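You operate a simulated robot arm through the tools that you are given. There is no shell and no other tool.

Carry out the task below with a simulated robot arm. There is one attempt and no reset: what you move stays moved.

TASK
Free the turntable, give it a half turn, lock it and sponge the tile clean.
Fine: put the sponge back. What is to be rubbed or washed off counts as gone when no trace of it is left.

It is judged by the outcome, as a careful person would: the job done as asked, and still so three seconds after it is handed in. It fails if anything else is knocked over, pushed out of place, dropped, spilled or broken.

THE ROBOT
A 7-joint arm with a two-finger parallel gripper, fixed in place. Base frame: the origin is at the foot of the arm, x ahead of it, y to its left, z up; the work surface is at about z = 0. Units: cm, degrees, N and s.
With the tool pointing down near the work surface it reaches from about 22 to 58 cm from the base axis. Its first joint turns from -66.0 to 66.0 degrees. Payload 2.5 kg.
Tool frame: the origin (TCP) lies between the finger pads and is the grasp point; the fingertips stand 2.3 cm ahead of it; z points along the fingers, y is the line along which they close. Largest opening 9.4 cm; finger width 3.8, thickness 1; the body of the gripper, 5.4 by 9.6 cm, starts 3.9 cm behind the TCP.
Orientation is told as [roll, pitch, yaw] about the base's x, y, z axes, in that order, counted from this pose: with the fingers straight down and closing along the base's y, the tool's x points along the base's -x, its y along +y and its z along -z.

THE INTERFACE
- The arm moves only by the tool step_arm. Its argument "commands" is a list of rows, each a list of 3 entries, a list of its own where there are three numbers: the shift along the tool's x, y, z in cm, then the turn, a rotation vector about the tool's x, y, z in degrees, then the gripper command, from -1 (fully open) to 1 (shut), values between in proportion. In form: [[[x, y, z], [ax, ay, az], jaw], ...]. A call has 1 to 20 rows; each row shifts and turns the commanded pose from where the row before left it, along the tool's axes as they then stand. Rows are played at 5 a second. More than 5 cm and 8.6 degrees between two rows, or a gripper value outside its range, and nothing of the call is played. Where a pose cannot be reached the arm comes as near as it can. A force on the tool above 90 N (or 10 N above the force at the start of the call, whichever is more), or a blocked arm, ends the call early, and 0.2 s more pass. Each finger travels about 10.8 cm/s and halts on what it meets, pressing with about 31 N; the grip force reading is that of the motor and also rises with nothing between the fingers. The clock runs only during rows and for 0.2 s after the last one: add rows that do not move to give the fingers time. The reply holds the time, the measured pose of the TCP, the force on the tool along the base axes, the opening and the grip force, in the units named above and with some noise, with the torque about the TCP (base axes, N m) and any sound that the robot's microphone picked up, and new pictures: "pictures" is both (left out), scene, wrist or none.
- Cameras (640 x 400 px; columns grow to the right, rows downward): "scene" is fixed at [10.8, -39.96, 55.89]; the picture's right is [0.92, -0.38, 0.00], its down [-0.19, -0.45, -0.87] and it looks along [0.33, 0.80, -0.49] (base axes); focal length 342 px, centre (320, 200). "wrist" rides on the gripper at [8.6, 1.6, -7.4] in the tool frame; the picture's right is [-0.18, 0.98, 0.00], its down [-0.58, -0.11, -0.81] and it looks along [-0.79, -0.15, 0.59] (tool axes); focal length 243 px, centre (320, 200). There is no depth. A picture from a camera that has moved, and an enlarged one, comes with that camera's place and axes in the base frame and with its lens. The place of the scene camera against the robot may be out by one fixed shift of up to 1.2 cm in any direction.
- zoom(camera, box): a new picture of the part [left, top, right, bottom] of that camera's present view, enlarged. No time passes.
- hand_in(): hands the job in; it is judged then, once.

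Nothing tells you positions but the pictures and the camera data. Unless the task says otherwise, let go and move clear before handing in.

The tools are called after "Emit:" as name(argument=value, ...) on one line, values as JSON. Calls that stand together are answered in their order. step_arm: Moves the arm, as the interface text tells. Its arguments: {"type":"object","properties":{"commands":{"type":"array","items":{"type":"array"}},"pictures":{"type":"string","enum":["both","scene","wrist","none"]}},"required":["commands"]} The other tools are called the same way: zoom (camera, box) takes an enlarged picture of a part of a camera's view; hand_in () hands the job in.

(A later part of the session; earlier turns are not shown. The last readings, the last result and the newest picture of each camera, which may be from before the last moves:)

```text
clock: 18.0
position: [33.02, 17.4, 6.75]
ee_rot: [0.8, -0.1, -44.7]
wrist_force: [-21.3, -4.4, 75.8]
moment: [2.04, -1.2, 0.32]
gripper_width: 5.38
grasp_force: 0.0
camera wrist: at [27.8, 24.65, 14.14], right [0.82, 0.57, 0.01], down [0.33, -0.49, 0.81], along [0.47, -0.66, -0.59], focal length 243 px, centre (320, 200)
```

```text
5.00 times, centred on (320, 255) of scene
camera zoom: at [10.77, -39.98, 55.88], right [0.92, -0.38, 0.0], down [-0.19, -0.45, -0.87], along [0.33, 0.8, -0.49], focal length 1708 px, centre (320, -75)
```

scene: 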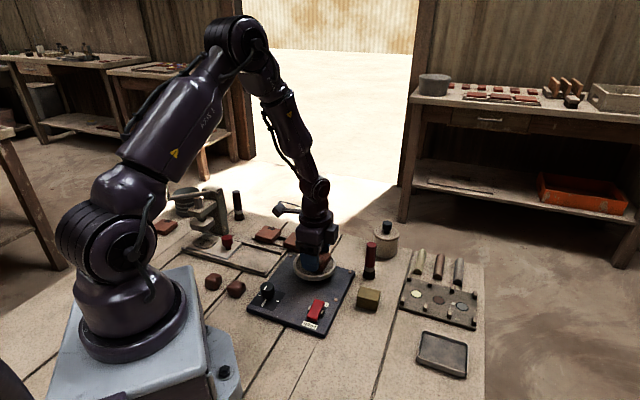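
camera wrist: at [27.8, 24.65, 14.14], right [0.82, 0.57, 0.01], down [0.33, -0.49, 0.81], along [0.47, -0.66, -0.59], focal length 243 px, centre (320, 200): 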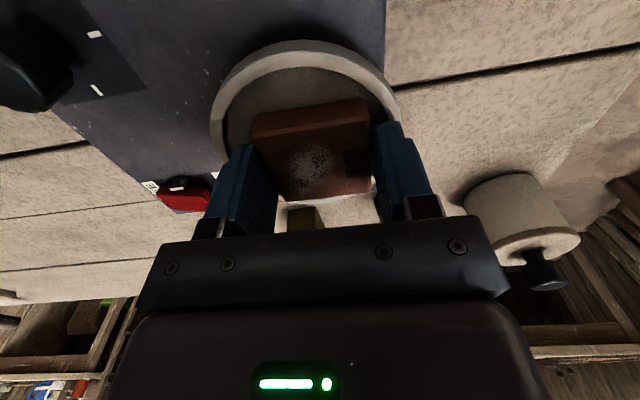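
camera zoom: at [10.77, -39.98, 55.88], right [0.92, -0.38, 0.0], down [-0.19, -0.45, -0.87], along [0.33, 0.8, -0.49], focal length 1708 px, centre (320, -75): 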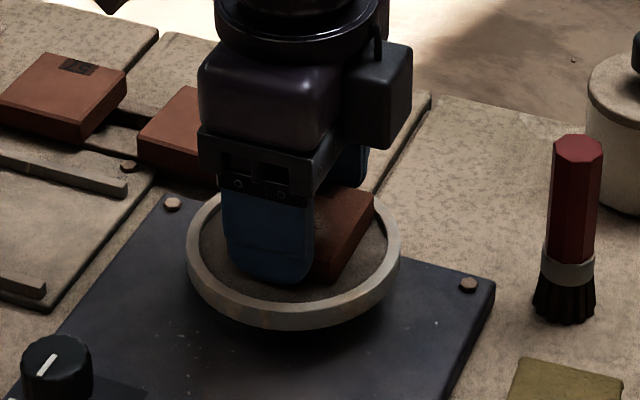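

The +y fingertip met the turntable's rim (force ≈76 N), so the rim is higher than I took it for and the ring centre is a bit closer to the robot. I'll back up right away and re-measure.

Emit:
step_arm(commands=[[[0, 0, -0.5], [0, 0, 0], -0.3], [[0, 0, -1], [0, 0, 0], -0.3], [[0, 0, -1.5], [0, 0, 0], -0.3], [[0, 0, -2], [0, 0, 0], -0.3], [[0, 0, 0], [0, 0, 0], -0.3]])

Emit:
zoom(camera="wrist", box=[200, 0, 440, 150])

Emit:
zoom(camera="scene", box=[275, 215, 365, 295])

```text
clock: 19.2
position: [32.63, 17.15, 11.39]
ee_rot: [0.2, 0.0, -44.8]
wrist_force: [0.7, 0.8, 1.5]
moment: [0.04, 0.01, -0.04]
gripper_width: 6.12
grasp_force: 0.1
camera wrist: at [27.61, 24.46, 18.7], right [0.82, 0.57, 0.0], down [0.33, -0.49, 0.81], along [0.46, -0.66, -0.59], focal length 243 px, centre (320, 200)
```

scene: 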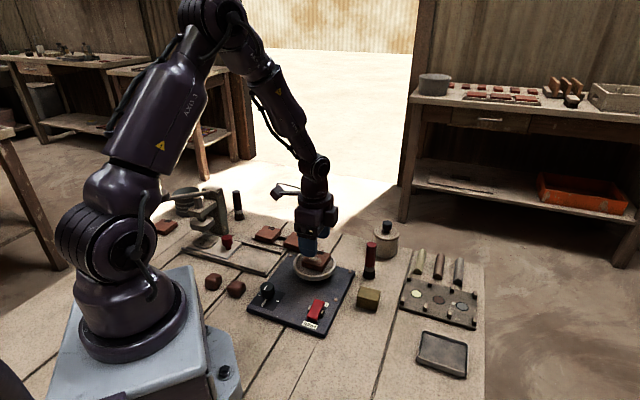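
wrist: 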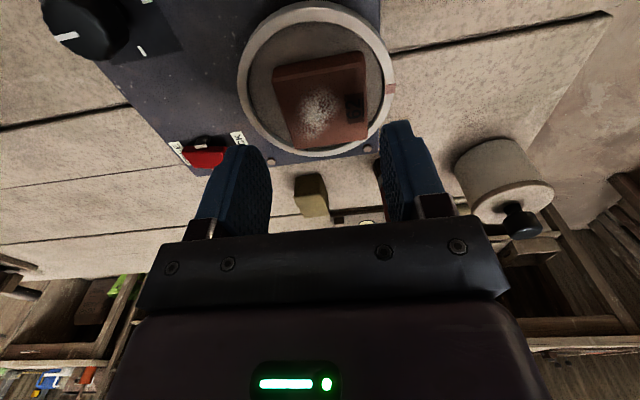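

```text
2.67 times, centred on (320, 75) of wrist
camera zoom: at [27.61, 24.46, 18.7], right [0.82, 0.57, 0.0], down [0.33, -0.49, 0.81], along [0.46, -0.66, -0.59], focal length 647 px, centre (320, 533)
```

zoom: 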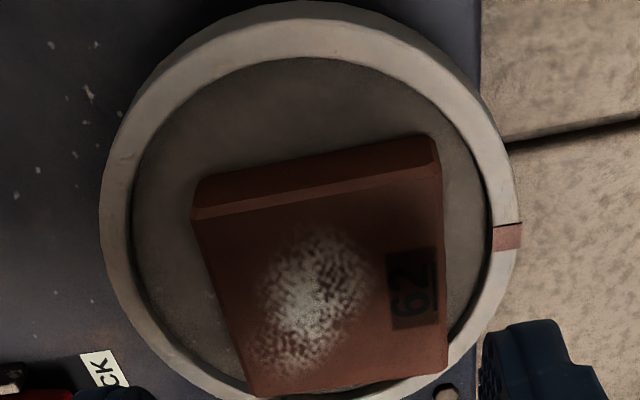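

```text
5.00 times, centred on (320, 255) of scene
camera zoom: at [10.8, -39.96, 55.89], right [0.92, -0.38, 0.0], down [-0.19, -0.45, -0.87], along [0.33, 0.8, -0.49], focal length 1708 px, centre (320, -75)
```

zoom: 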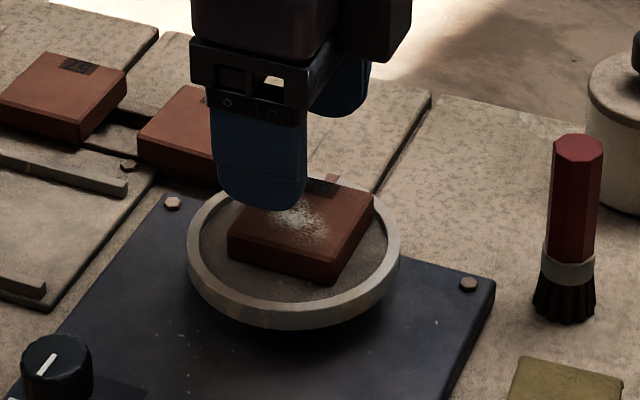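

Re-measured: rim top ≈4.4 cm, ring axis ≈(32.45, 17.25), tile top ≈5.65 cm, side ≈5.0 cm, so the tile stands 1.2 cm clear of the rim. I'll grip only its upper centimetre, staying above the rim.

Emit:
step_arm(commands=[[[0.1, 0, 1.2], [0, 0, 0], -0.25], [[0, 0, 1.2], [0, 0, 0], -0.25], [[0, 0, 1.0], [0, 0, 0], -0.25], [[0, 0, 0.6], [0, 0, 0], -0.25], [[0, 0, 0.4], [0, 0, 0], -0.25], [[0, 0, 0], [0, 0, 0], -0.25]])

Emit:
zoom(camera="wrist", box=[180, 60, 460, 235])

Emit:
zoom(camera="scene", box=[275, 215, 365, 295])

```text
clock: 20.6
position: [32.75, 17.27, 7.09]
ee_rot: [0.3, -0.1, -44.8]
wrist_force: [-0.7, 0.6, -0.7]
moment: [-0.01, -0.01, -0.01]
gripper_width: 5.84
grasp_force: 0.1
camera wrist: at [27.61, 24.49, 14.38], right [0.82, 0.57, 0.0], down [0.33, -0.49, 0.81], along [0.46, -0.66, -0.59], focal length 243 px, centre (320, 200)
```

scene: 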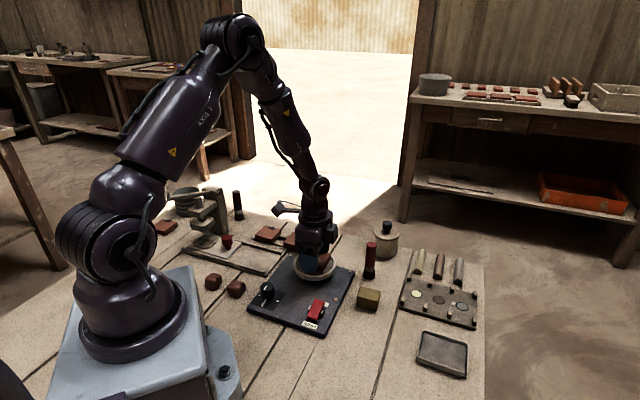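
wrist: 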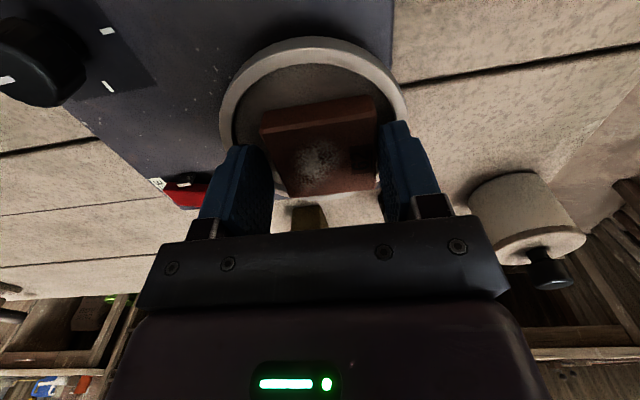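

```text
2.29 times, centred on (320, 148) of wrist
camera zoom: at [27.61, 24.49, 14.38], right [0.82, 0.57, 0.0], down [0.33, -0.49, 0.81], along [0.46, -0.66, -0.59], focal length 555 px, centre (320, 320)
```

zoom: 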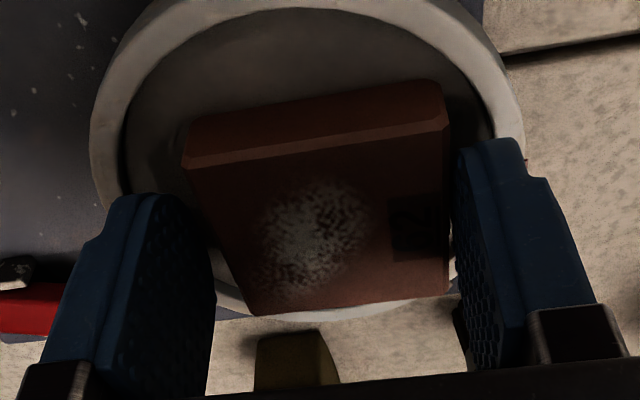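

```text
5.00 times, centred on (320, 255) of scene
camera zoom: at [10.8, -39.96, 55.89], right [0.92, -0.38, 0.0], down [-0.19, -0.45, -0.87], along [0.33, 0.8, -0.49], focal length 1708 px, centre (320, -75)
```

zoom: 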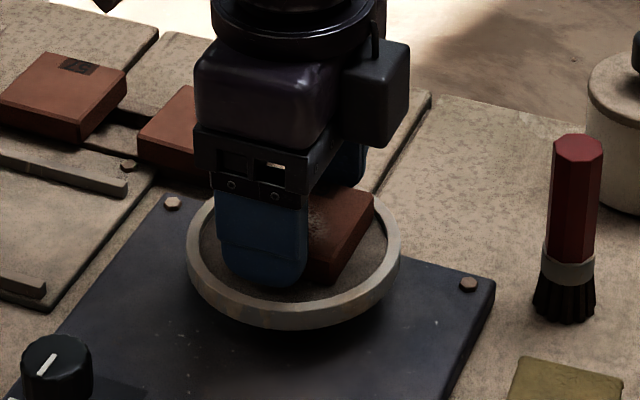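

The tips are beside the tile, above the rim, with no contact forces. I'll close the fingers on the tile.

Emit:
step_arm(commands=[[[0, 0, 0], [0, 0, 0], -0.15], [[0, 0, 0], [0, 0, 0], -0.08], [[0, 0, 0], [0, 0, 0], 0.0], [[0, 0, 0], [0, 0, 0], 0.3], [[0, 0, 0], [0, 0, 0], 0.3]])

Emit:
zoom(camera="wrist", box=[180, 60, 460, 235])

Emit:
zoom(camera="scene", box=[275, 215, 365, 295])

```text
clock: 21.8
position: [32.62, 17.11, 7.13]
ee_rot: [0.2, 0.0, -44.8]
wrist_force: [1.2, 0.3, 1.5]
moment: [0.1, 0.02, 0.01]
gripper_width: 5.11
grasp_force: 31.1
camera wrist: at [27.61, 24.5, 14.4], right [0.82, 0.57, 0.0], down [0.33, -0.49, 0.81], along [0.46, -0.66, -0.59], focal length 243 px, centre (320, 200)
```

scene: 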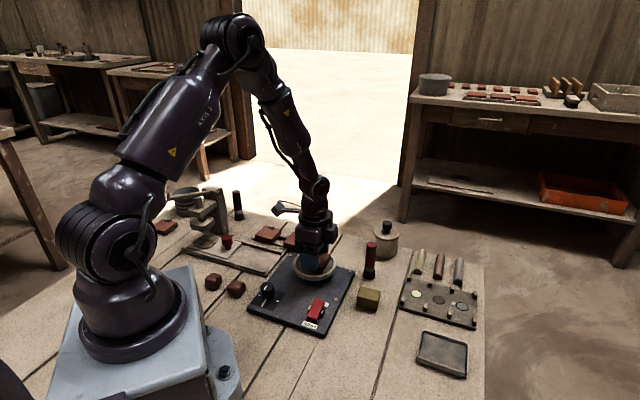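
wrist: 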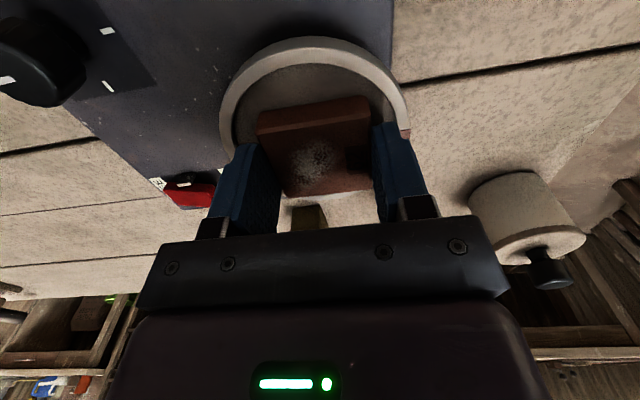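

```text
2.29 times, centred on (320, 148) of wrist
camera zoom: at [27.61, 24.5, 14.4], right [0.82, 0.57, 0.0], down [0.33, -0.49, 0.81], along [0.46, -0.66, -0.59], focal length 555 px, centre (320, 320)
```

zoom: 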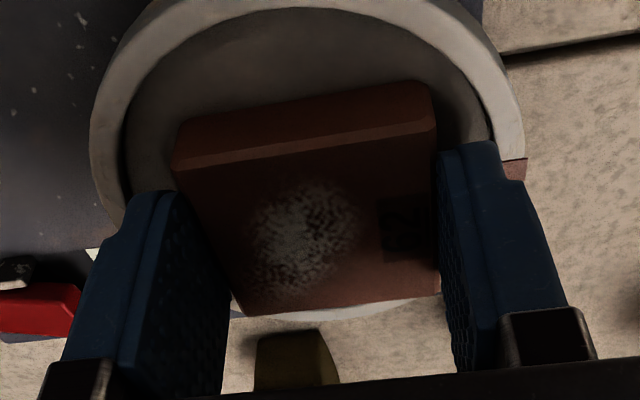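

```text
5.00 times, centred on (320, 255) of scene
camera zoom: at [10.8, -39.96, 55.89], right [0.92, -0.38, 0.0], down [-0.19, -0.45, -0.87], along [0.33, 0.8, -0.49], focal length 1708 px, centre (320, -75)
```

zoom: 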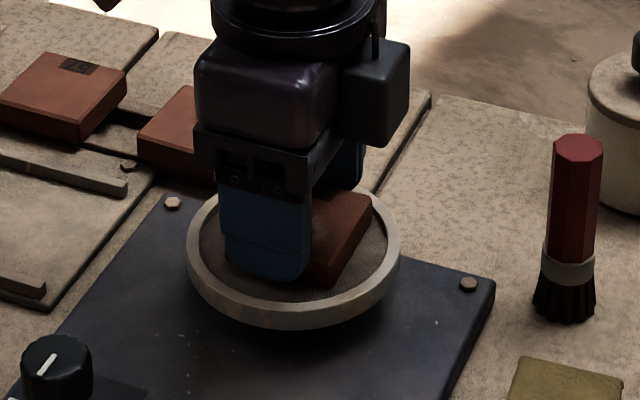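

The tile is gripped (5.1 cm) and slid about 0.25 cm as the fingers centred it, so it is a loose piece resting in the dish. I'll try a small test rotation of 6° to see whether the turntable (index mark) follows.

Emit:
step_arm(commands=[[[0, 0, 0], [0, 0, -2], 0.3], [[0, 0, 0], [0, 0, -2], 0.3], [[0, 0, 0], [0, 0, -2], 0.3], [[0, 0, 0], [0, 0, 0], 0.3]])

Emit:
zoom(camera="wrist", box=[180, 60, 460, 235])

Emit:
zoom(camera="scene", box=[275, 215, 365, 295])

```text
clock: 22.8
position: [32.68, 17.07, 7.08]
ee_rot: [0.3, 0.0, -38.8]
wrist_force: [0.5, 1.1, 1.9]
moment: [0.06, -0.07, -0.01]
gripper_width: 5.1
grasp_force: 30.8
camera wrist: at [26.81, 23.93, 14.4], right [0.76, 0.65, 0.0], down [0.38, -0.45, 0.81], along [0.53, -0.61, -0.59], focal length 243 px, centre (320, 200)
```

scene: 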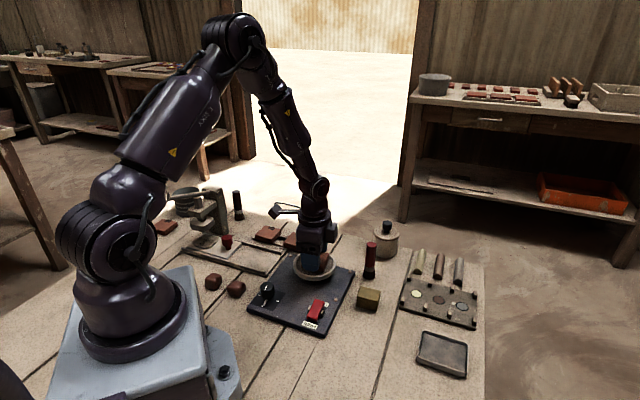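
wrist: 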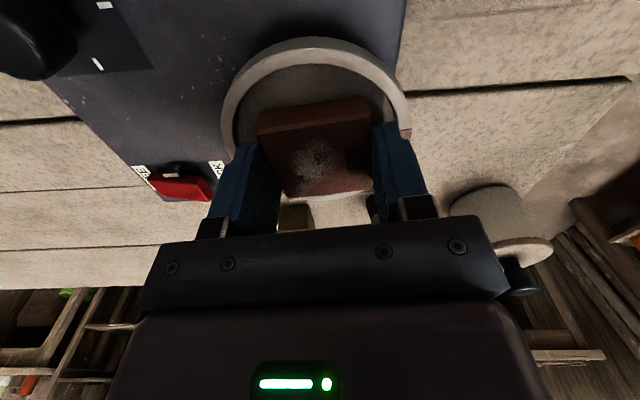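

```text
2.29 times, centred on (320, 148) of wrist
camera zoom: at [26.81, 23.93, 14.4], right [0.76, 0.65, 0.0], down [0.38, -0.45, 0.81], along [0.53, -0.61, -0.59], focal length 555 px, centre (320, 320)
```

zoom: 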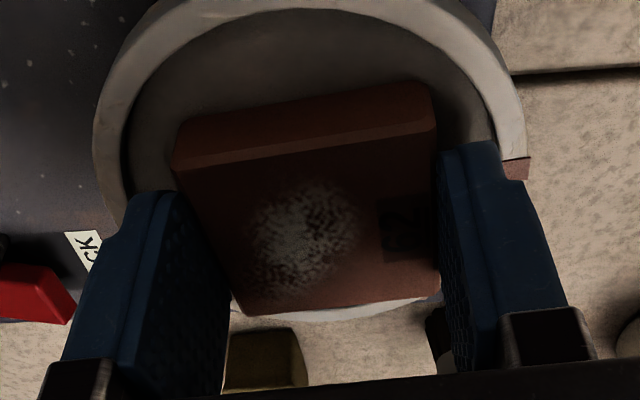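

```text
5.00 times, centred on (320, 255) of scene
camera zoom: at [10.8, -39.96, 55.89], right [0.92, -0.38, 0.0], down [-0.19, -0.45, -0.87], along [0.33, 0.8, -0.49], focal length 1708 px, centre (320, -75)
```

zoom: 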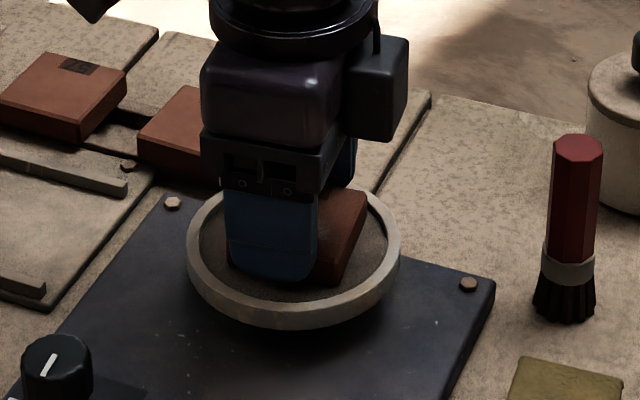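

The index mark stayed put relative to the gripper, so the turntable follows the tile. The axis seems about 0.4 cm toward the camera side of the TCP, so I'll rotate about that point, in slow steps.

Emit:
step_arm(commands=[[[0, 0.028, 0], [0, 0, -4], 0.3], [[0, 0.028, 0], [0, 0, -4], 0.3], [[0, 0.028, 0], [0, 0, -4], 0.3], [[0, 0.028, 0], [0, 0, -4], 0.3], [[0, 0.028, 0], [0, 0, -4], 0.3], [[0, 0.028, 0], [0, 0, -4], 0.3], [[0, 0.028, 0], [0, 0, -4], 0.3], [[0, 0.028, 0], [0, 0, -4], 0.3], [[0, 0.028, 0], [0, 0, -4], 0.3], [[0, 0.028, 0], [0, 0, -3.2], 0.3], [[0, 0, 0], [0, 0, 0], 0.3]])

Emit:
zoom(camera="wrist", box=[180, 60, 460, 235])

Emit:
zoom(camera="scene", box=[275, 215, 365, 295])

```text
clock: 25.2
position: [32.82, 17.37, 7.07]
ee_rot: [0.1, -0.3, 0.5]
wrist_force: [1.2, 0.9, 1.7]
moment: [-0.01, 0.03, 0.02]
gripper_width: 5.09
grasp_force: 31.6
camera wrist: at [24.0, 19.06, 14.37], right [0.18, 0.98, 0.0], down [0.58, -0.11, 0.81], along [0.8, -0.14, -0.59], focal length 243 px, centre (320, 200)
```

scene: 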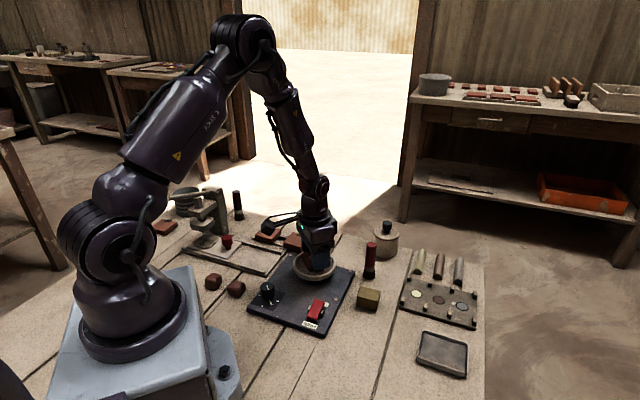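
wrist: 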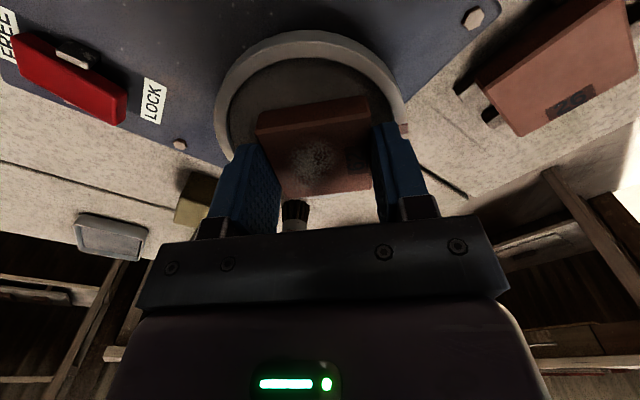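

```text
2.29 times, centred on (320, 148) of wrist
camera zoom: at [24.0, 19.06, 14.37], right [0.18, 0.98, 0.0], down [0.58, -0.11, 0.81], along [0.8, -0.14, -0.59], focal length 555 px, centre (320, 320)
```

zoom: 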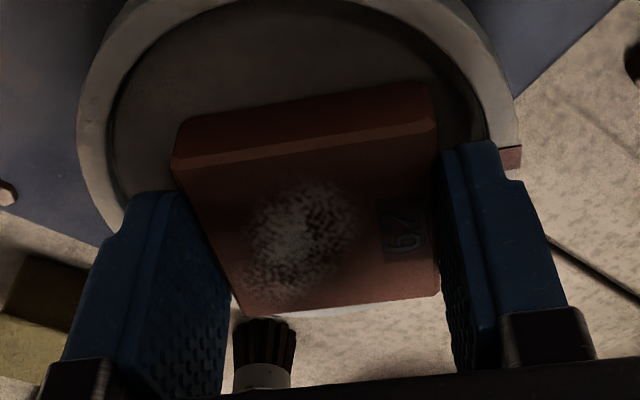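

```text
5.00 times, centred on (320, 255) of scene
camera zoom: at [10.8, -39.96, 55.89], right [0.92, -0.38, 0.0], down [-0.19, -0.45, -0.87], along [0.33, 0.8, -0.49], focal length 1708 px, centre (320, -75)
```

zoom: 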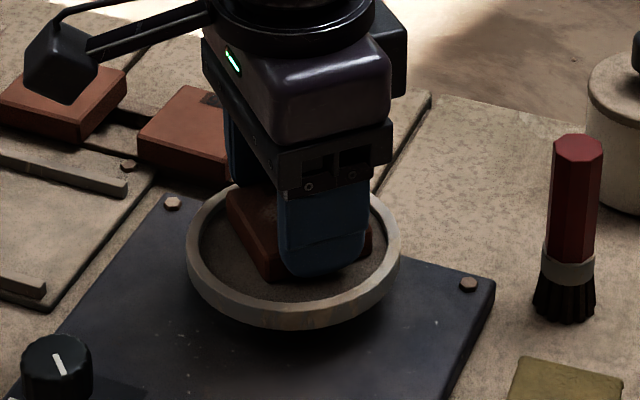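

The turntable has turned about 45° with the tile, and interestingly the black knob's pointer has moved too, so the knob seems coupled to the table. Let me look at the knob.

Emit:
zoom(camera="scene", box=[245, 270, 305, 315])

Emit:
zoom(camera="scene", box=[290, 290, 350, 335])

```text
8.89 times, centred on (275, 292) of scene
camera zoom: at [10.8, -39.96, 55.89], right [0.92, -0.38, 0.0], down [-0.19, -0.45, -0.87], along [0.33, 0.8, -0.49], focal length 3037 px, centre (720, -622)
```

zoom: 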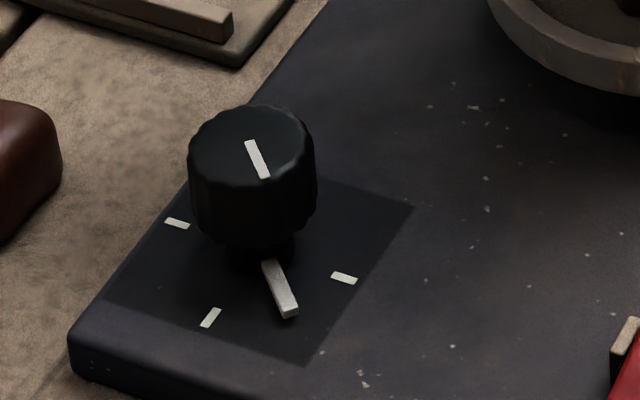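

```text
8.89 times, centred on (320, 312) of scene
camera zoom: at [10.8, -39.96, 55.89], right [0.92, -0.38, 0.0], down [-0.19, -0.45, -0.87], along [0.33, 0.8, -0.49], focal length 3037 px, centre (320, -800)
```

zoom: 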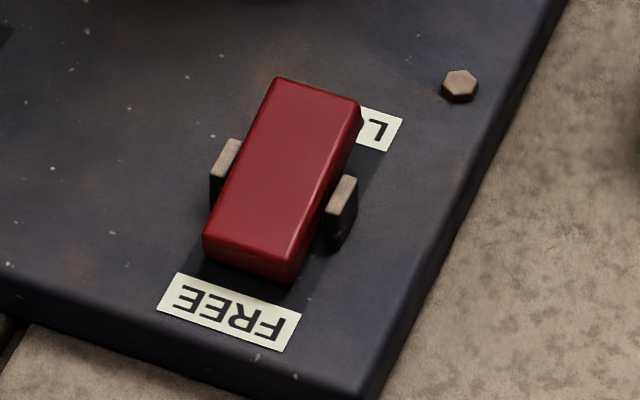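

The knob's pointer moved 1:1 with the table (marks every 90°), so the knob is the proper drive and also a precise angle readout. I'll release the tile, rise, and look at the knob from above to turn it the rest of the way without shifting the tile.

Emit:
step_arm(commands=[[[0, 0, 0], [0, 0, 0], -0.2], [[0, 0, 0], [0, 0, 0], -0.25], [[0, 0, -0.5], [0, 0, 0], -0.25], [[0, 0, -1], [0, 0, 0], -0.25], [[0, 0, -2], [0, 0, 0], -0.25], [[0, 0, -2], [0, 0, 0], -0.25], [[0, 0, -2], [0, 0, 0], -0.25], [[0, 0, -2], [0, 0, 0], -0.25], [[0, 0, -2], [0, 0, 0], -0.25], [[0, 0, 0], [0, 0, 0], -0.25]])

Emit:
zoom(camera="wrist", box=[200, 0, 420, 140])

Emit:
zoom(camera="scene", box=[230, 230, 390, 340])

```text
clock: 27.4
position: [32.75, 17.35, 18.6]
ee_rot: [0.1, -0.2, 0.4]
wrist_force: [0.3, 0.7, -0.8]
moment: [-0.02, -0.01, 0.03]
gripper_width: 5.87
grasp_force: 0.1
camera wrist: at [24.04, 19.01, 25.88], right [0.18, 0.98, 0.0], down [0.58, -0.11, 0.81], along [0.8, -0.14, -0.59], focal length 243 px, centre (320, 200)
```

scene: 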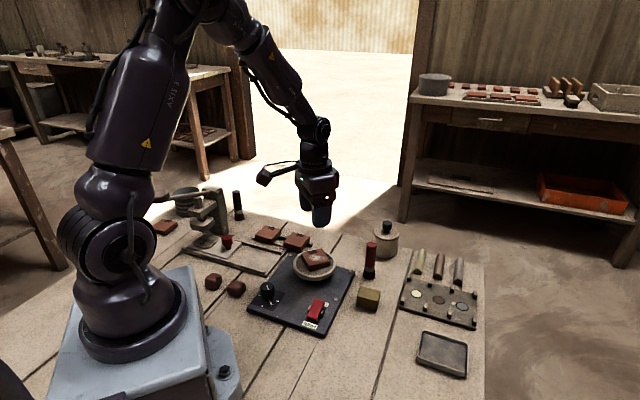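
wrist: 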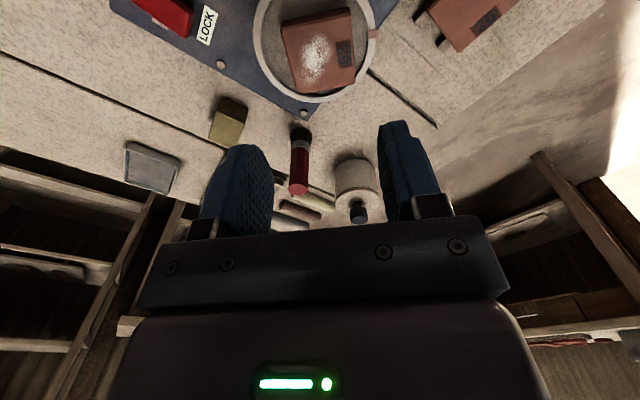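

```text
2.86 times, centred on (310, 70) of wrist
camera zoom: at [24.04, 19.01, 25.88], right [0.18, 0.98, 0.0], down [0.58, -0.11, 0.81], along [0.8, -0.14, -0.59], focal length 693 px, centre (349, 571)
```

zoom: 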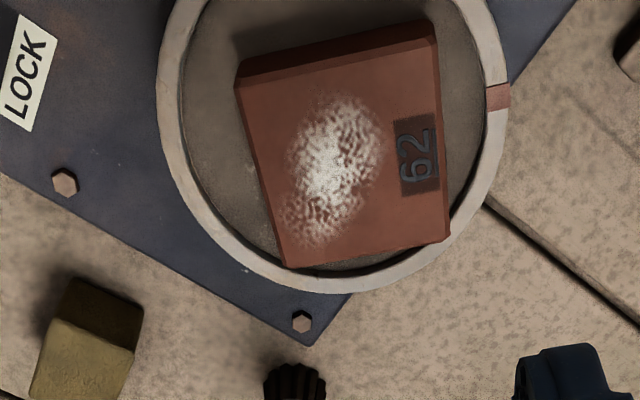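

```text
3.64 times, centred on (310, 285) of scene
camera zoom: at [10.8, -39.96, 55.89], right [0.92, -0.38, 0.0], down [-0.19, -0.45, -0.87], along [0.33, 0.8, -0.49], focal length 1242 px, centre (356, -109)
```

zoom: 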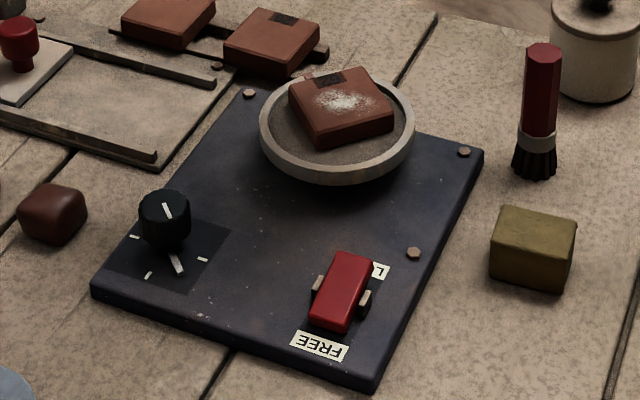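

The table has turned about 45° CCW (index mark now at azimuth ≈90°) with the tile riding along properly. Now I'll move over the knob, around (20.3, 13.7), to view it and line up a grip.

Emit:
step_arm(commands=[[[1.75, -0.5, 0.1], [0, 0, 0], -0.2], [[1.75, -0.5, 0.1], [0, 0, 0], -0.2], [[1.75, -0.5, 0.1], [0, 0, 0], -0.2], [[1.75, -0.5, 0.1], [0, 0, 0], -0.2], [[1.75, -0.5, 0.1], [0, 0, 0], -0.2], [[1.75, -0.5, 0.1], [0, 0, 0], -0.2], [[1.0, -0.5, 0.1], [0, 0, 0], -0.2], [[0, 0, 0], [0, 0, 8], -0.2], [[0, 0, 0], [0, 0, 8], -0.2], [[0, 0, 0], [0, 0, 8], -0.2], [[0, 0, 0], [0, 0, 8], -0.2], [[0, 0, 0], [0, 0, 8], -0.2], [[0, 0, 0], [0, 0, 0], -0.2]])

Emit:
zoom(camera="wrist", box=[220, 0, 420, 125])

```text
clock: 30.2
position: [21.34, 13.94, 17.85]
ee_rot: [0.2, -0.1, -39.7]
wrist_force: [0.2, 1.0, -0.5]
moment: [-0.02, -0.02, 0.0]
gripper_width: 5.64
grasp_force: 0.1
camera wrist: at [15.54, 20.68, 25.14], right [0.77, 0.64, 0.0], down [0.38, -0.46, 0.81], along [0.52, -0.62, -0.59], focal length 243 px, centre (320, 200)
```

scene: 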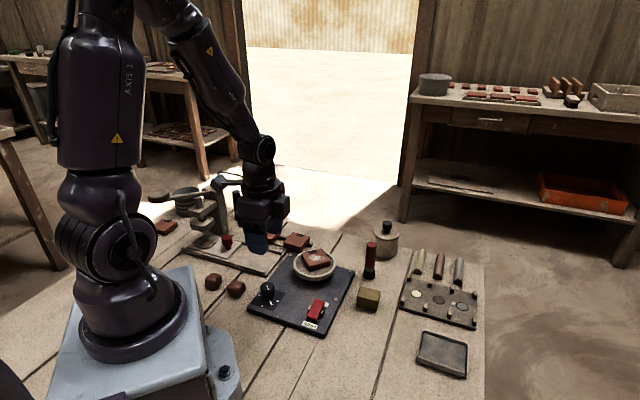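
wrist: 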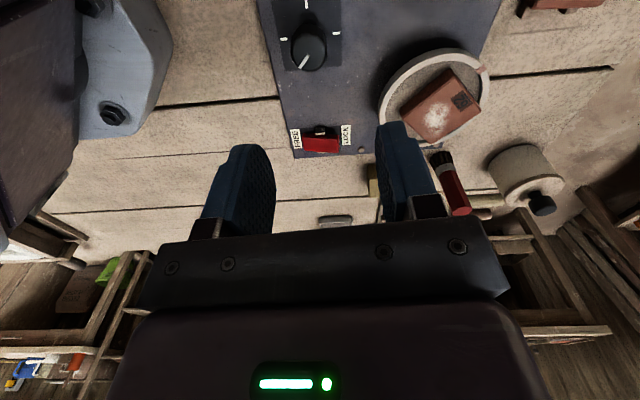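

```text
3.20 times, centred on (320, 62) of wrist
camera zoom: at [15.54, 20.68, 25.14], right [0.77, 0.64, 0.0], down [0.38, -0.46, 0.81], along [0.52, -0.62, -0.59], focal length 776 px, centre (320, 640)
```

zoom: 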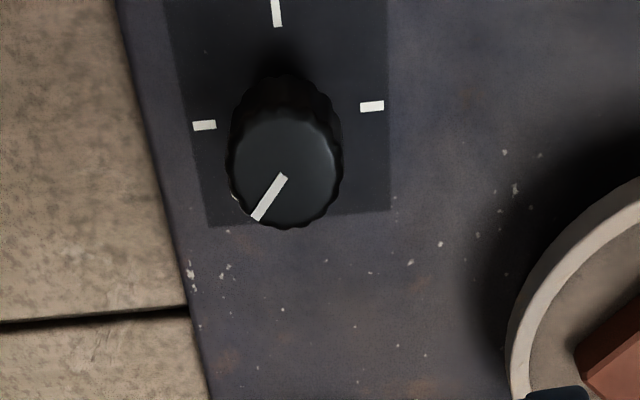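

The knob's axis is at about (20.28, 13.79), top at z≈5, diameter ≈2.8 cm, pointer now at azimuth ≈275°; a half turn from its start (225°) means it must end on the 45° mark. I'll centre over it, open, and come down partway.

Emit:
step_arm(commands=[[[0.36, -0.4, 1], [0, 0, 5], -0.2], [[0.36, -0.4, 1.5], [0, 0, 5], -0.2], [[0, 0, 1.5], [0, 0, 0], -0.2], [[0, 0, 1.5], [0, 0, 0], -0.2], [[0, 0, 1.5], [0, 0, 0], -0.2], [[0, 0, 1.5], [0, 0, 0], -0.2], [[0, 0, 0], [0, 0, 0], -0.2]])

Emit:
zoom(camera="wrist", box=[180, 0, 460, 175])

Emit:
zoom(camera="scene", box=[220, 230, 320, 320])

```text
clock: 31.8
position: [20.3, 13.89, 9.4]
ee_rot: [0.2, -0.1, -49.6]
wrist_force: [1.0, -0.1, -0.3]
moment: [-0.01, 0.0, -0.02]
gripper_width: 5.64
grasp_force: 0.1
camera wrist: at [15.79, 21.48, 16.68], right [0.87, 0.5, 0.0], down [0.29, -0.51, 0.81], along [0.4, -0.7, -0.59], focal length 243 px, centre (320, 200)
```

scene: 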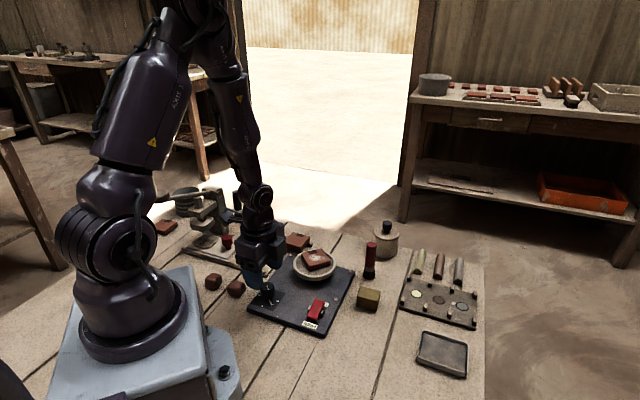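
wrist: 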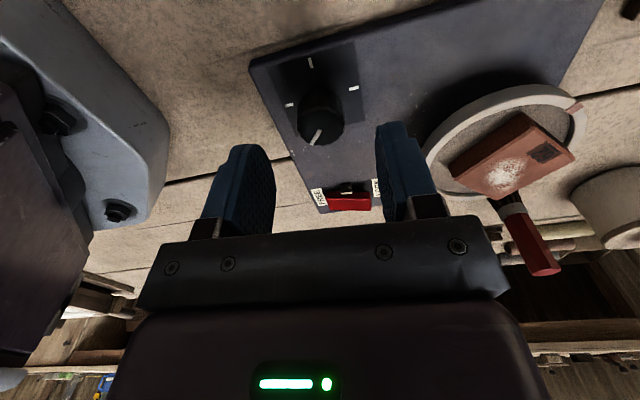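

```text
2.29 times, centred on (320, 88) of wrist
camera zoom: at [15.79, 21.48, 16.68], right [0.87, 0.5, 0.0], down [0.29, -0.51, 0.81], along [0.4, -0.7, -0.59], focal length 555 px, centre (320, 457)
```

zoom: 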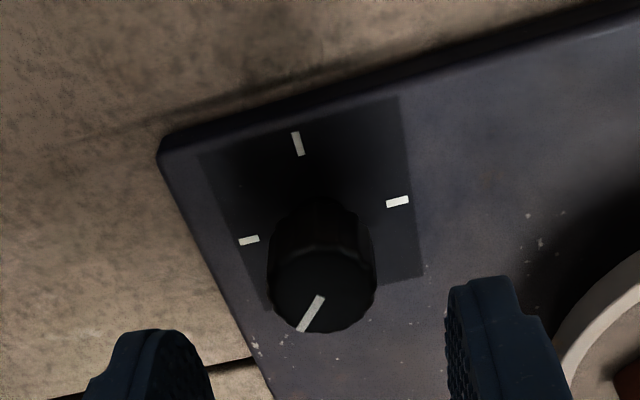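

```text
4.44 times, centred on (270, 275) of scene
camera zoom: at [10.8, -39.96, 55.89], right [0.92, -0.38, 0.0], down [-0.19, -0.45, -0.87], along [0.33, 0.8, -0.49], focal length 1519 px, centre (542, -133)
```

zoom: 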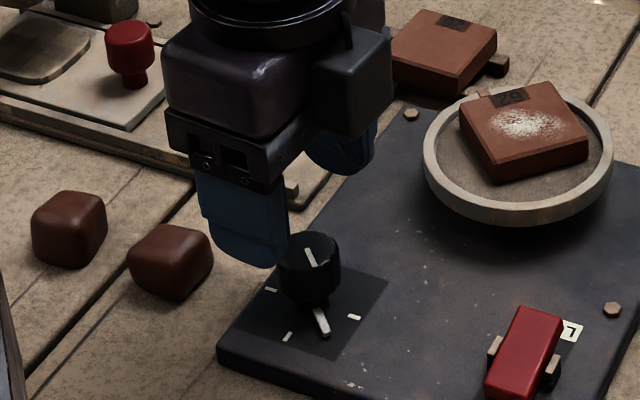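

The fingers straddle the knob with nothing else in the way. I'll lower to grip height (tips ≈3.5 cm) and close on it.

Emit:
step_arm(commands=[[[0, 0, 1.0], [0, 0, 0], -0.2], [[0, 0, 1.0], [0, 0, 0], -0.2], [[0, 0, 0.8], [0, 0, 0], -0.2], [[0, 0, 0.7], [0, 0, 0], -0.2], [[0, 0, 0], [0, 0, 0], 0.1], [[0, 0, 0], [0, 0, 0], 0.4], [[0, 0, 0], [0, 0, 0], 0.8], [[0, 0, 0], [0, 0, 0], 0.8], [[0, 0, 0], [0, 0, 0], 0.8]])

Emit:
zoom(camera="wrist", box=[180, 60, 460, 235])

Emit:
zoom(camera="scene", box=[230, 230, 390, 340])

```text
clock: 33.8
position: [20.2, 13.71, 5.74]
ee_rot: [0.1, -0.1, -49.6]
wrist_force: [-0.3, 0.5, -11.1]
moment: [-0.07, 0.53, 0.02]
gripper_width: 2.92
grasp_force: 44.7
camera wrist: at [15.81, 21.43, 13.09], right [0.87, 0.5, 0.0], down [0.29, -0.51, 0.81], along [0.4, -0.7, -0.59], focal length 243 px, centre (320, 200)
```

scene: 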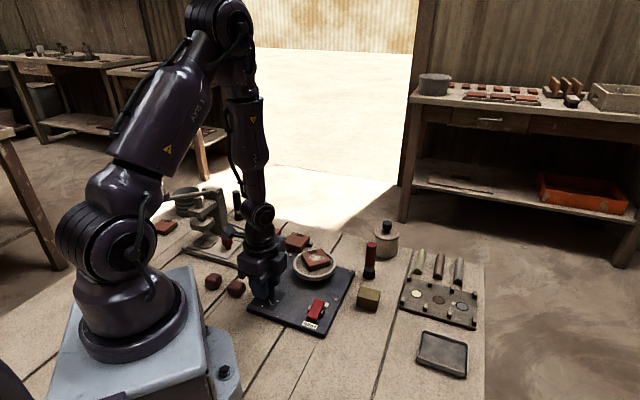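
wrist: 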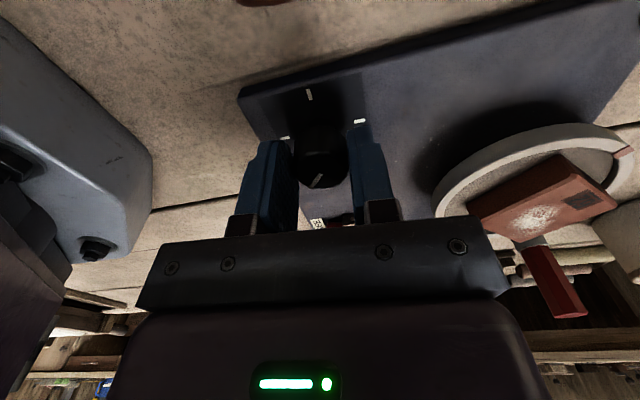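

```text
2.29 times, centred on (320, 148) of wrist
camera zoom: at [15.81, 21.43, 13.09], right [0.87, 0.5, 0.0], down [0.29, -0.51, 0.81], along [0.4, -0.7, -0.59], focal length 555 px, centre (320, 320)
```

zoom: 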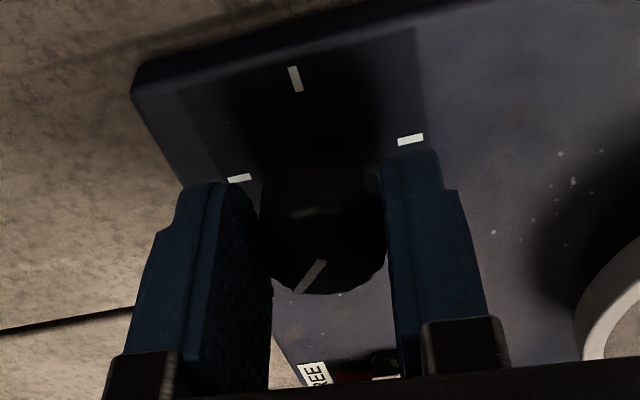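

```text
3.64 times, centred on (310, 285) of scene
camera zoom: at [10.8, -39.96, 55.89], right [0.92, -0.38, 0.0], down [-0.19, -0.45, -0.87], along [0.33, 0.8, -0.49], focal length 1242 px, centre (356, -109)
```

zoom: 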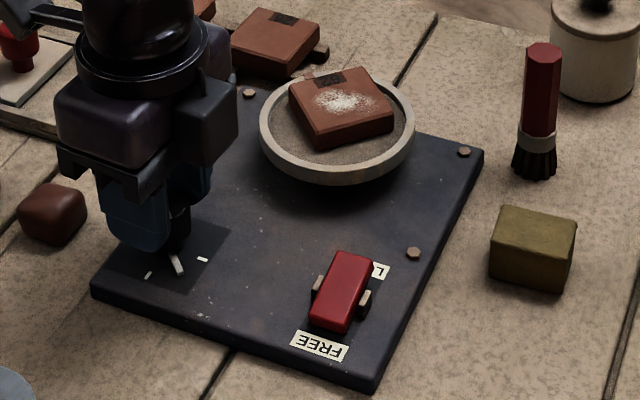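

The knob is gripped (2.9 cm). I'll turn it CCW, first a small 12° to check that it moves freely and the table follows.

Emit:
step_arm(commands=[[[0, 0, 0], [0, 0, -3], 0.8], [[0, 0, 0], [0, 0, -3], 0.8], [[0, 0, 0], [0, 0, -3], 0.8], [[0, 0, 0], [0, 0, -3], 0.8], [[0, 0, 0], [0, 0, 0], 0.8]])

Emit:
zoom(camera="scene", box=[230, 230, 390, 340])

```text
clock: 35.0
position: [20.29, 13.57, 5.84]
ee_rot: [0.1, -0.1, -37.5]
wrist_force: [4.2, -7.3, -28.8]
moment: [-0.2, 0.28, 0.02]
gripper_width: 2.92
grasp_force: 44.9
camera wrist: at [14.27, 20.32, 13.09], right [0.75, 0.67, 0.0], down [0.39, -0.44, 0.81], along [0.54, -0.6, -0.59], focal length 243 px, centre (320, 200)
```

scene: 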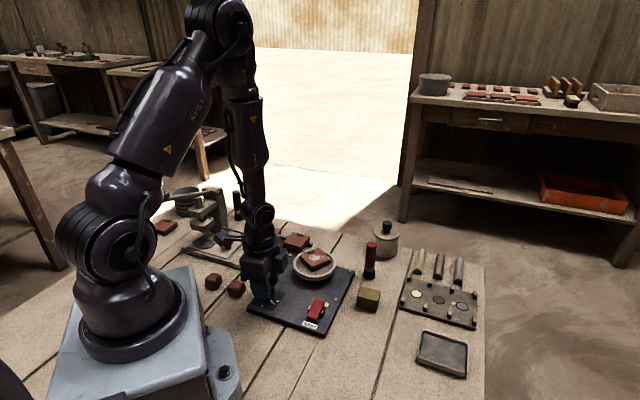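
wrist: 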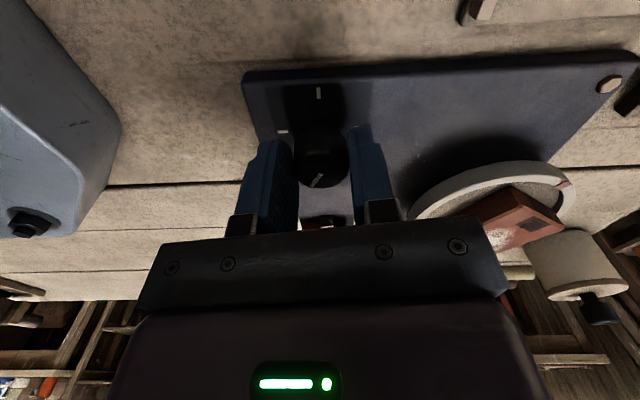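

```text
3.64 times, centred on (310, 285) of scene
camera zoom: at [10.81, -39.96, 55.89], right [0.92, -0.38, 0.0], down [-0.19, -0.45, -0.87], along [0.33, 0.8, -0.49], focal length 1242 px, centre (356, -109)
```

zoom: 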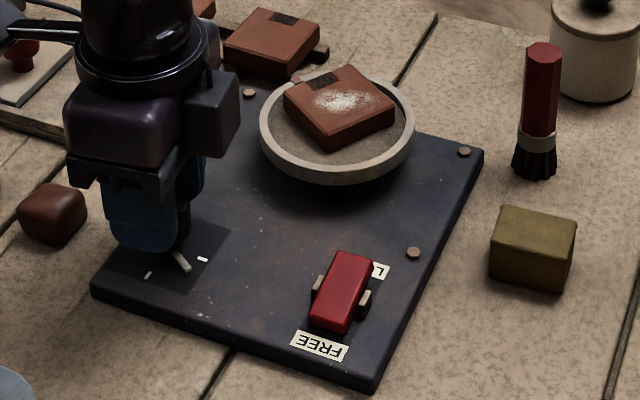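

The table follows the knob smoothly. I'm pulling up slightly on the knob (−29 N), so I'll lower the command a hair and keep turning.

Emit:
step_arm(commands=[[[0, 0, 0.07], [0, 0, 0], 0.8], [[0, 0, 0], [0, 0, -3], 0.8], [[0, 0, 0], [0, 0, -4], 0.8], [[0, 0, 0], [0, 0, -4], 0.8], [[0, 0, 0], [0, 0, -4], 0.8], [[0, 0, 0], [0, 0, -4], 0.8], [[0, 0, 0], [0, 0, -4], 0.8], [[0, 0, 0], [0, 0, 0], 0.8]], pictures="scene")

```text
clock: 36.8
position: [20.1, 13.55, 5.74]
ee_rot: [-0.2, 0.1, -14.6]
wrist_force: [-8.9, -23.7, 26.9]
moment: [-0.44, -0.34, -0.12]
gripper_width: 2.9
grasp_force: 44.9
```

scene: 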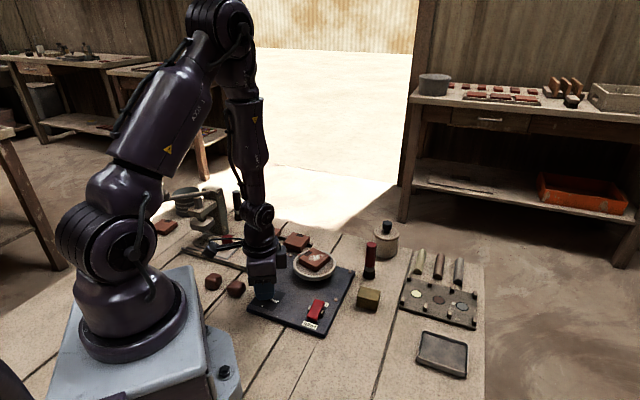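

Still turning; side force is −24 N in y, so the axis is a little off from my TCP. I'll correct slightly and continue.

Emit:
step_arm(commands=[[[0.01, -0.08, -0.05], [0, 0, 0], 0.8], [[0, 0, 0], [0, 0, -4], 0.8], [[0, 0, 0], [0, 0, -4], 0.8], [[0, 0, 0], [0, 0, -4], 0.8], [[0, 0, 0], [0, 0, -4], 0.8], [[0, 0, 0], [0, 0, -4], 0.8], [[0, 0, 0], [0, 0, 0], 0.8]], pictures="both")

Emit:
zoom(camera="scene", box=[230, 230, 390, 340])

```text
clock: 38.4
position: [20.09, 13.33, 5.83]
ee_rot: [-0.2, 0.1, 5.4]
wrist_force: [-1.0, -26.4, -32.7]
moment: [-0.09, 0.05, -0.13]
gripper_width: 2.88
grasp_force: 44.6
camera wrist: at [11.24, 14.35, 13.08], right [0.09, 1.0, 0.0], down [0.59, -0.05, 0.81], along [0.8, -0.08, -0.59], focal length 243 px, centre (320, 200)
```

scene: 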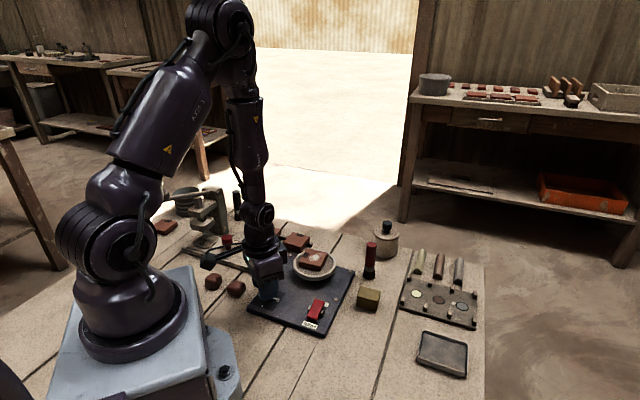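
wrist: 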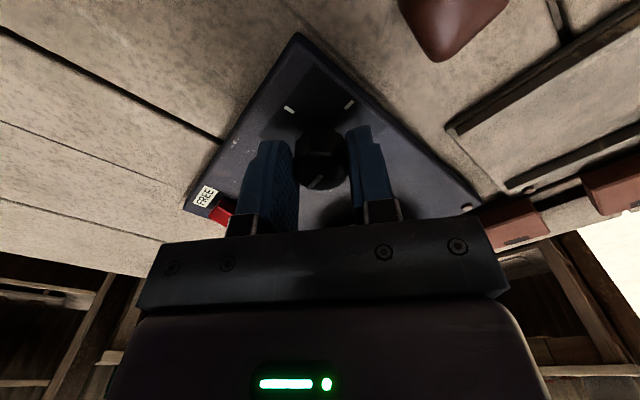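

```text
3.64 times, centred on (310, 285) of scene
camera zoom: at [10.81, -39.96, 55.89], right [0.92, -0.38, 0.0], down [-0.19, -0.45, -0.87], along [0.33, 0.8, -0.49], focal length 1242 px, centre (356, -109)
```

zoom: 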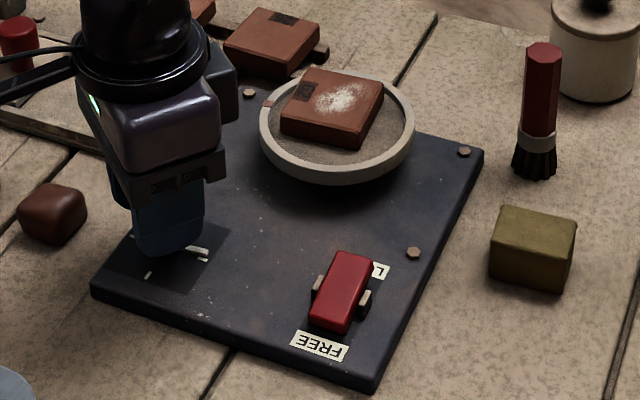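

The pointer is now about 15° past the 315° mark and the table has followed to roughly 105°. I'll release, rise, rotate back and re-centre for a second grip.

Emit:
step_arm(commands=[[[0, 0, 0], [0, 0, 0], 0.2], [[0, 0, 0], [0, 0, 0], -0.2], [[0, 0, 0], [0, 0, 0], -0.2], [[0, 0, -1], [0, 0, 0], -0.2], [[0, 0, -1.5], [0, 0, 0], -0.2], [[0, 0, -2], [0, 0, 0], -0.2], [[0, 0, -2], [0, 0, 8], -0.2], [[0, 0, -1.5], [0, 0, 8], -0.2], [[0, 0, 0], [0, 0, 8], -0.2], [[0, 0, 0], [0, 0, 8], -0.2], [[0, 0, 0], [0, 0, 8], -0.2], [[0, 0, 0], [0, 0, 8], -0.2], [[0, 0, 0], [0, 0, 7.5], -0.2], [[0, 0, 0], [0, 0, 0], -0.2]])

Emit:
zoom(camera="wrist", box=[220, 0, 420, 125])

Emit:
zoom(camera="scene", box=[230, 230, 390, 340])

```text
clock: 41.4
position: [20.2, 13.73, 13.78]
ee_rot: [0.2, 0.0, -50.2]
wrist_force: [0.1, 0.4, -0.9]
moment: [0.01, -0.04, 0.02]
gripper_width: 5.64
grasp_force: 0.0
camera wrist: at [15.75, 21.52, 21.11], right [0.87, 0.49, 0.0], down [0.29, -0.52, 0.81], along [0.4, -0.7, -0.59], focal length 243 px, centre (320, 200)
```

scene: 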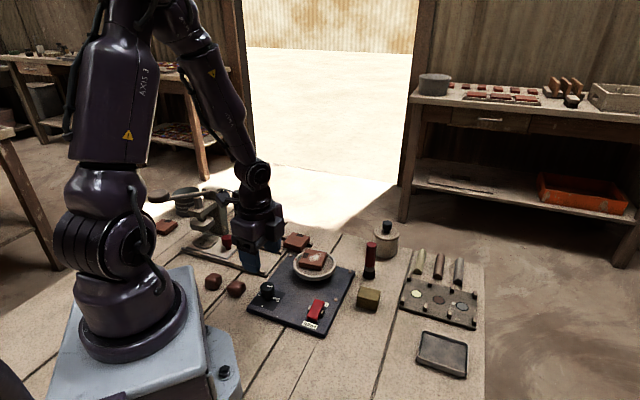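
wrist: 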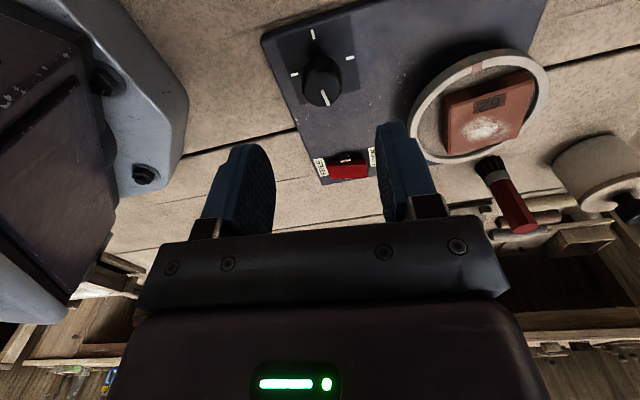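

```text
3.20 times, centred on (320, 62) of wrist
camera zoom: at [15.75, 21.52, 21.11], right [0.87, 0.49, 0.0], down [0.29, -0.52, 0.81], along [0.4, -0.7, -0.59], focal length 776 px, centre (320, 640)
```

zoom: 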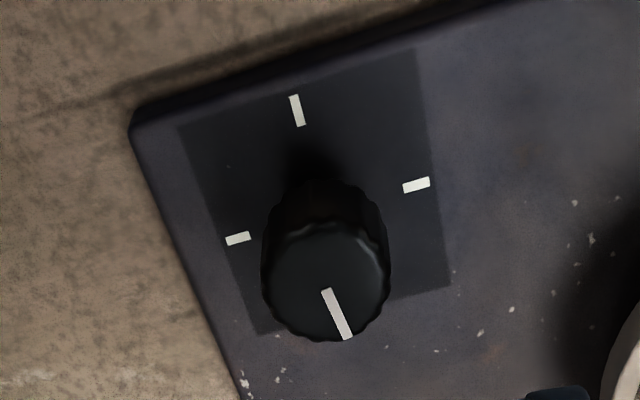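

```text
3.64 times, centred on (310, 285) of scene
camera zoom: at [10.8, -39.96, 55.89], right [0.92, -0.38, 0.0], down [-0.19, -0.45, -0.87], along [0.33, 0.8, -0.49], focal length 1242 px, centre (356, -109)
```

zoom: 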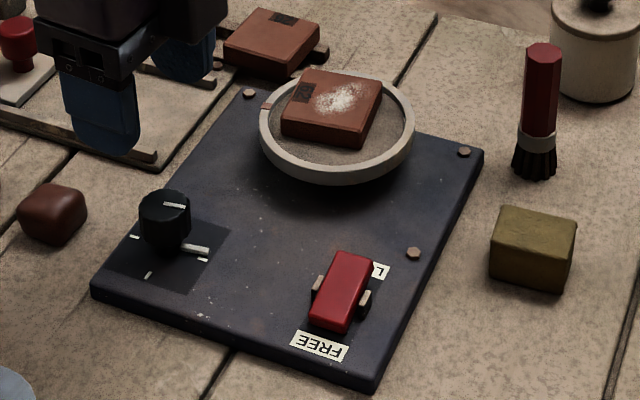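

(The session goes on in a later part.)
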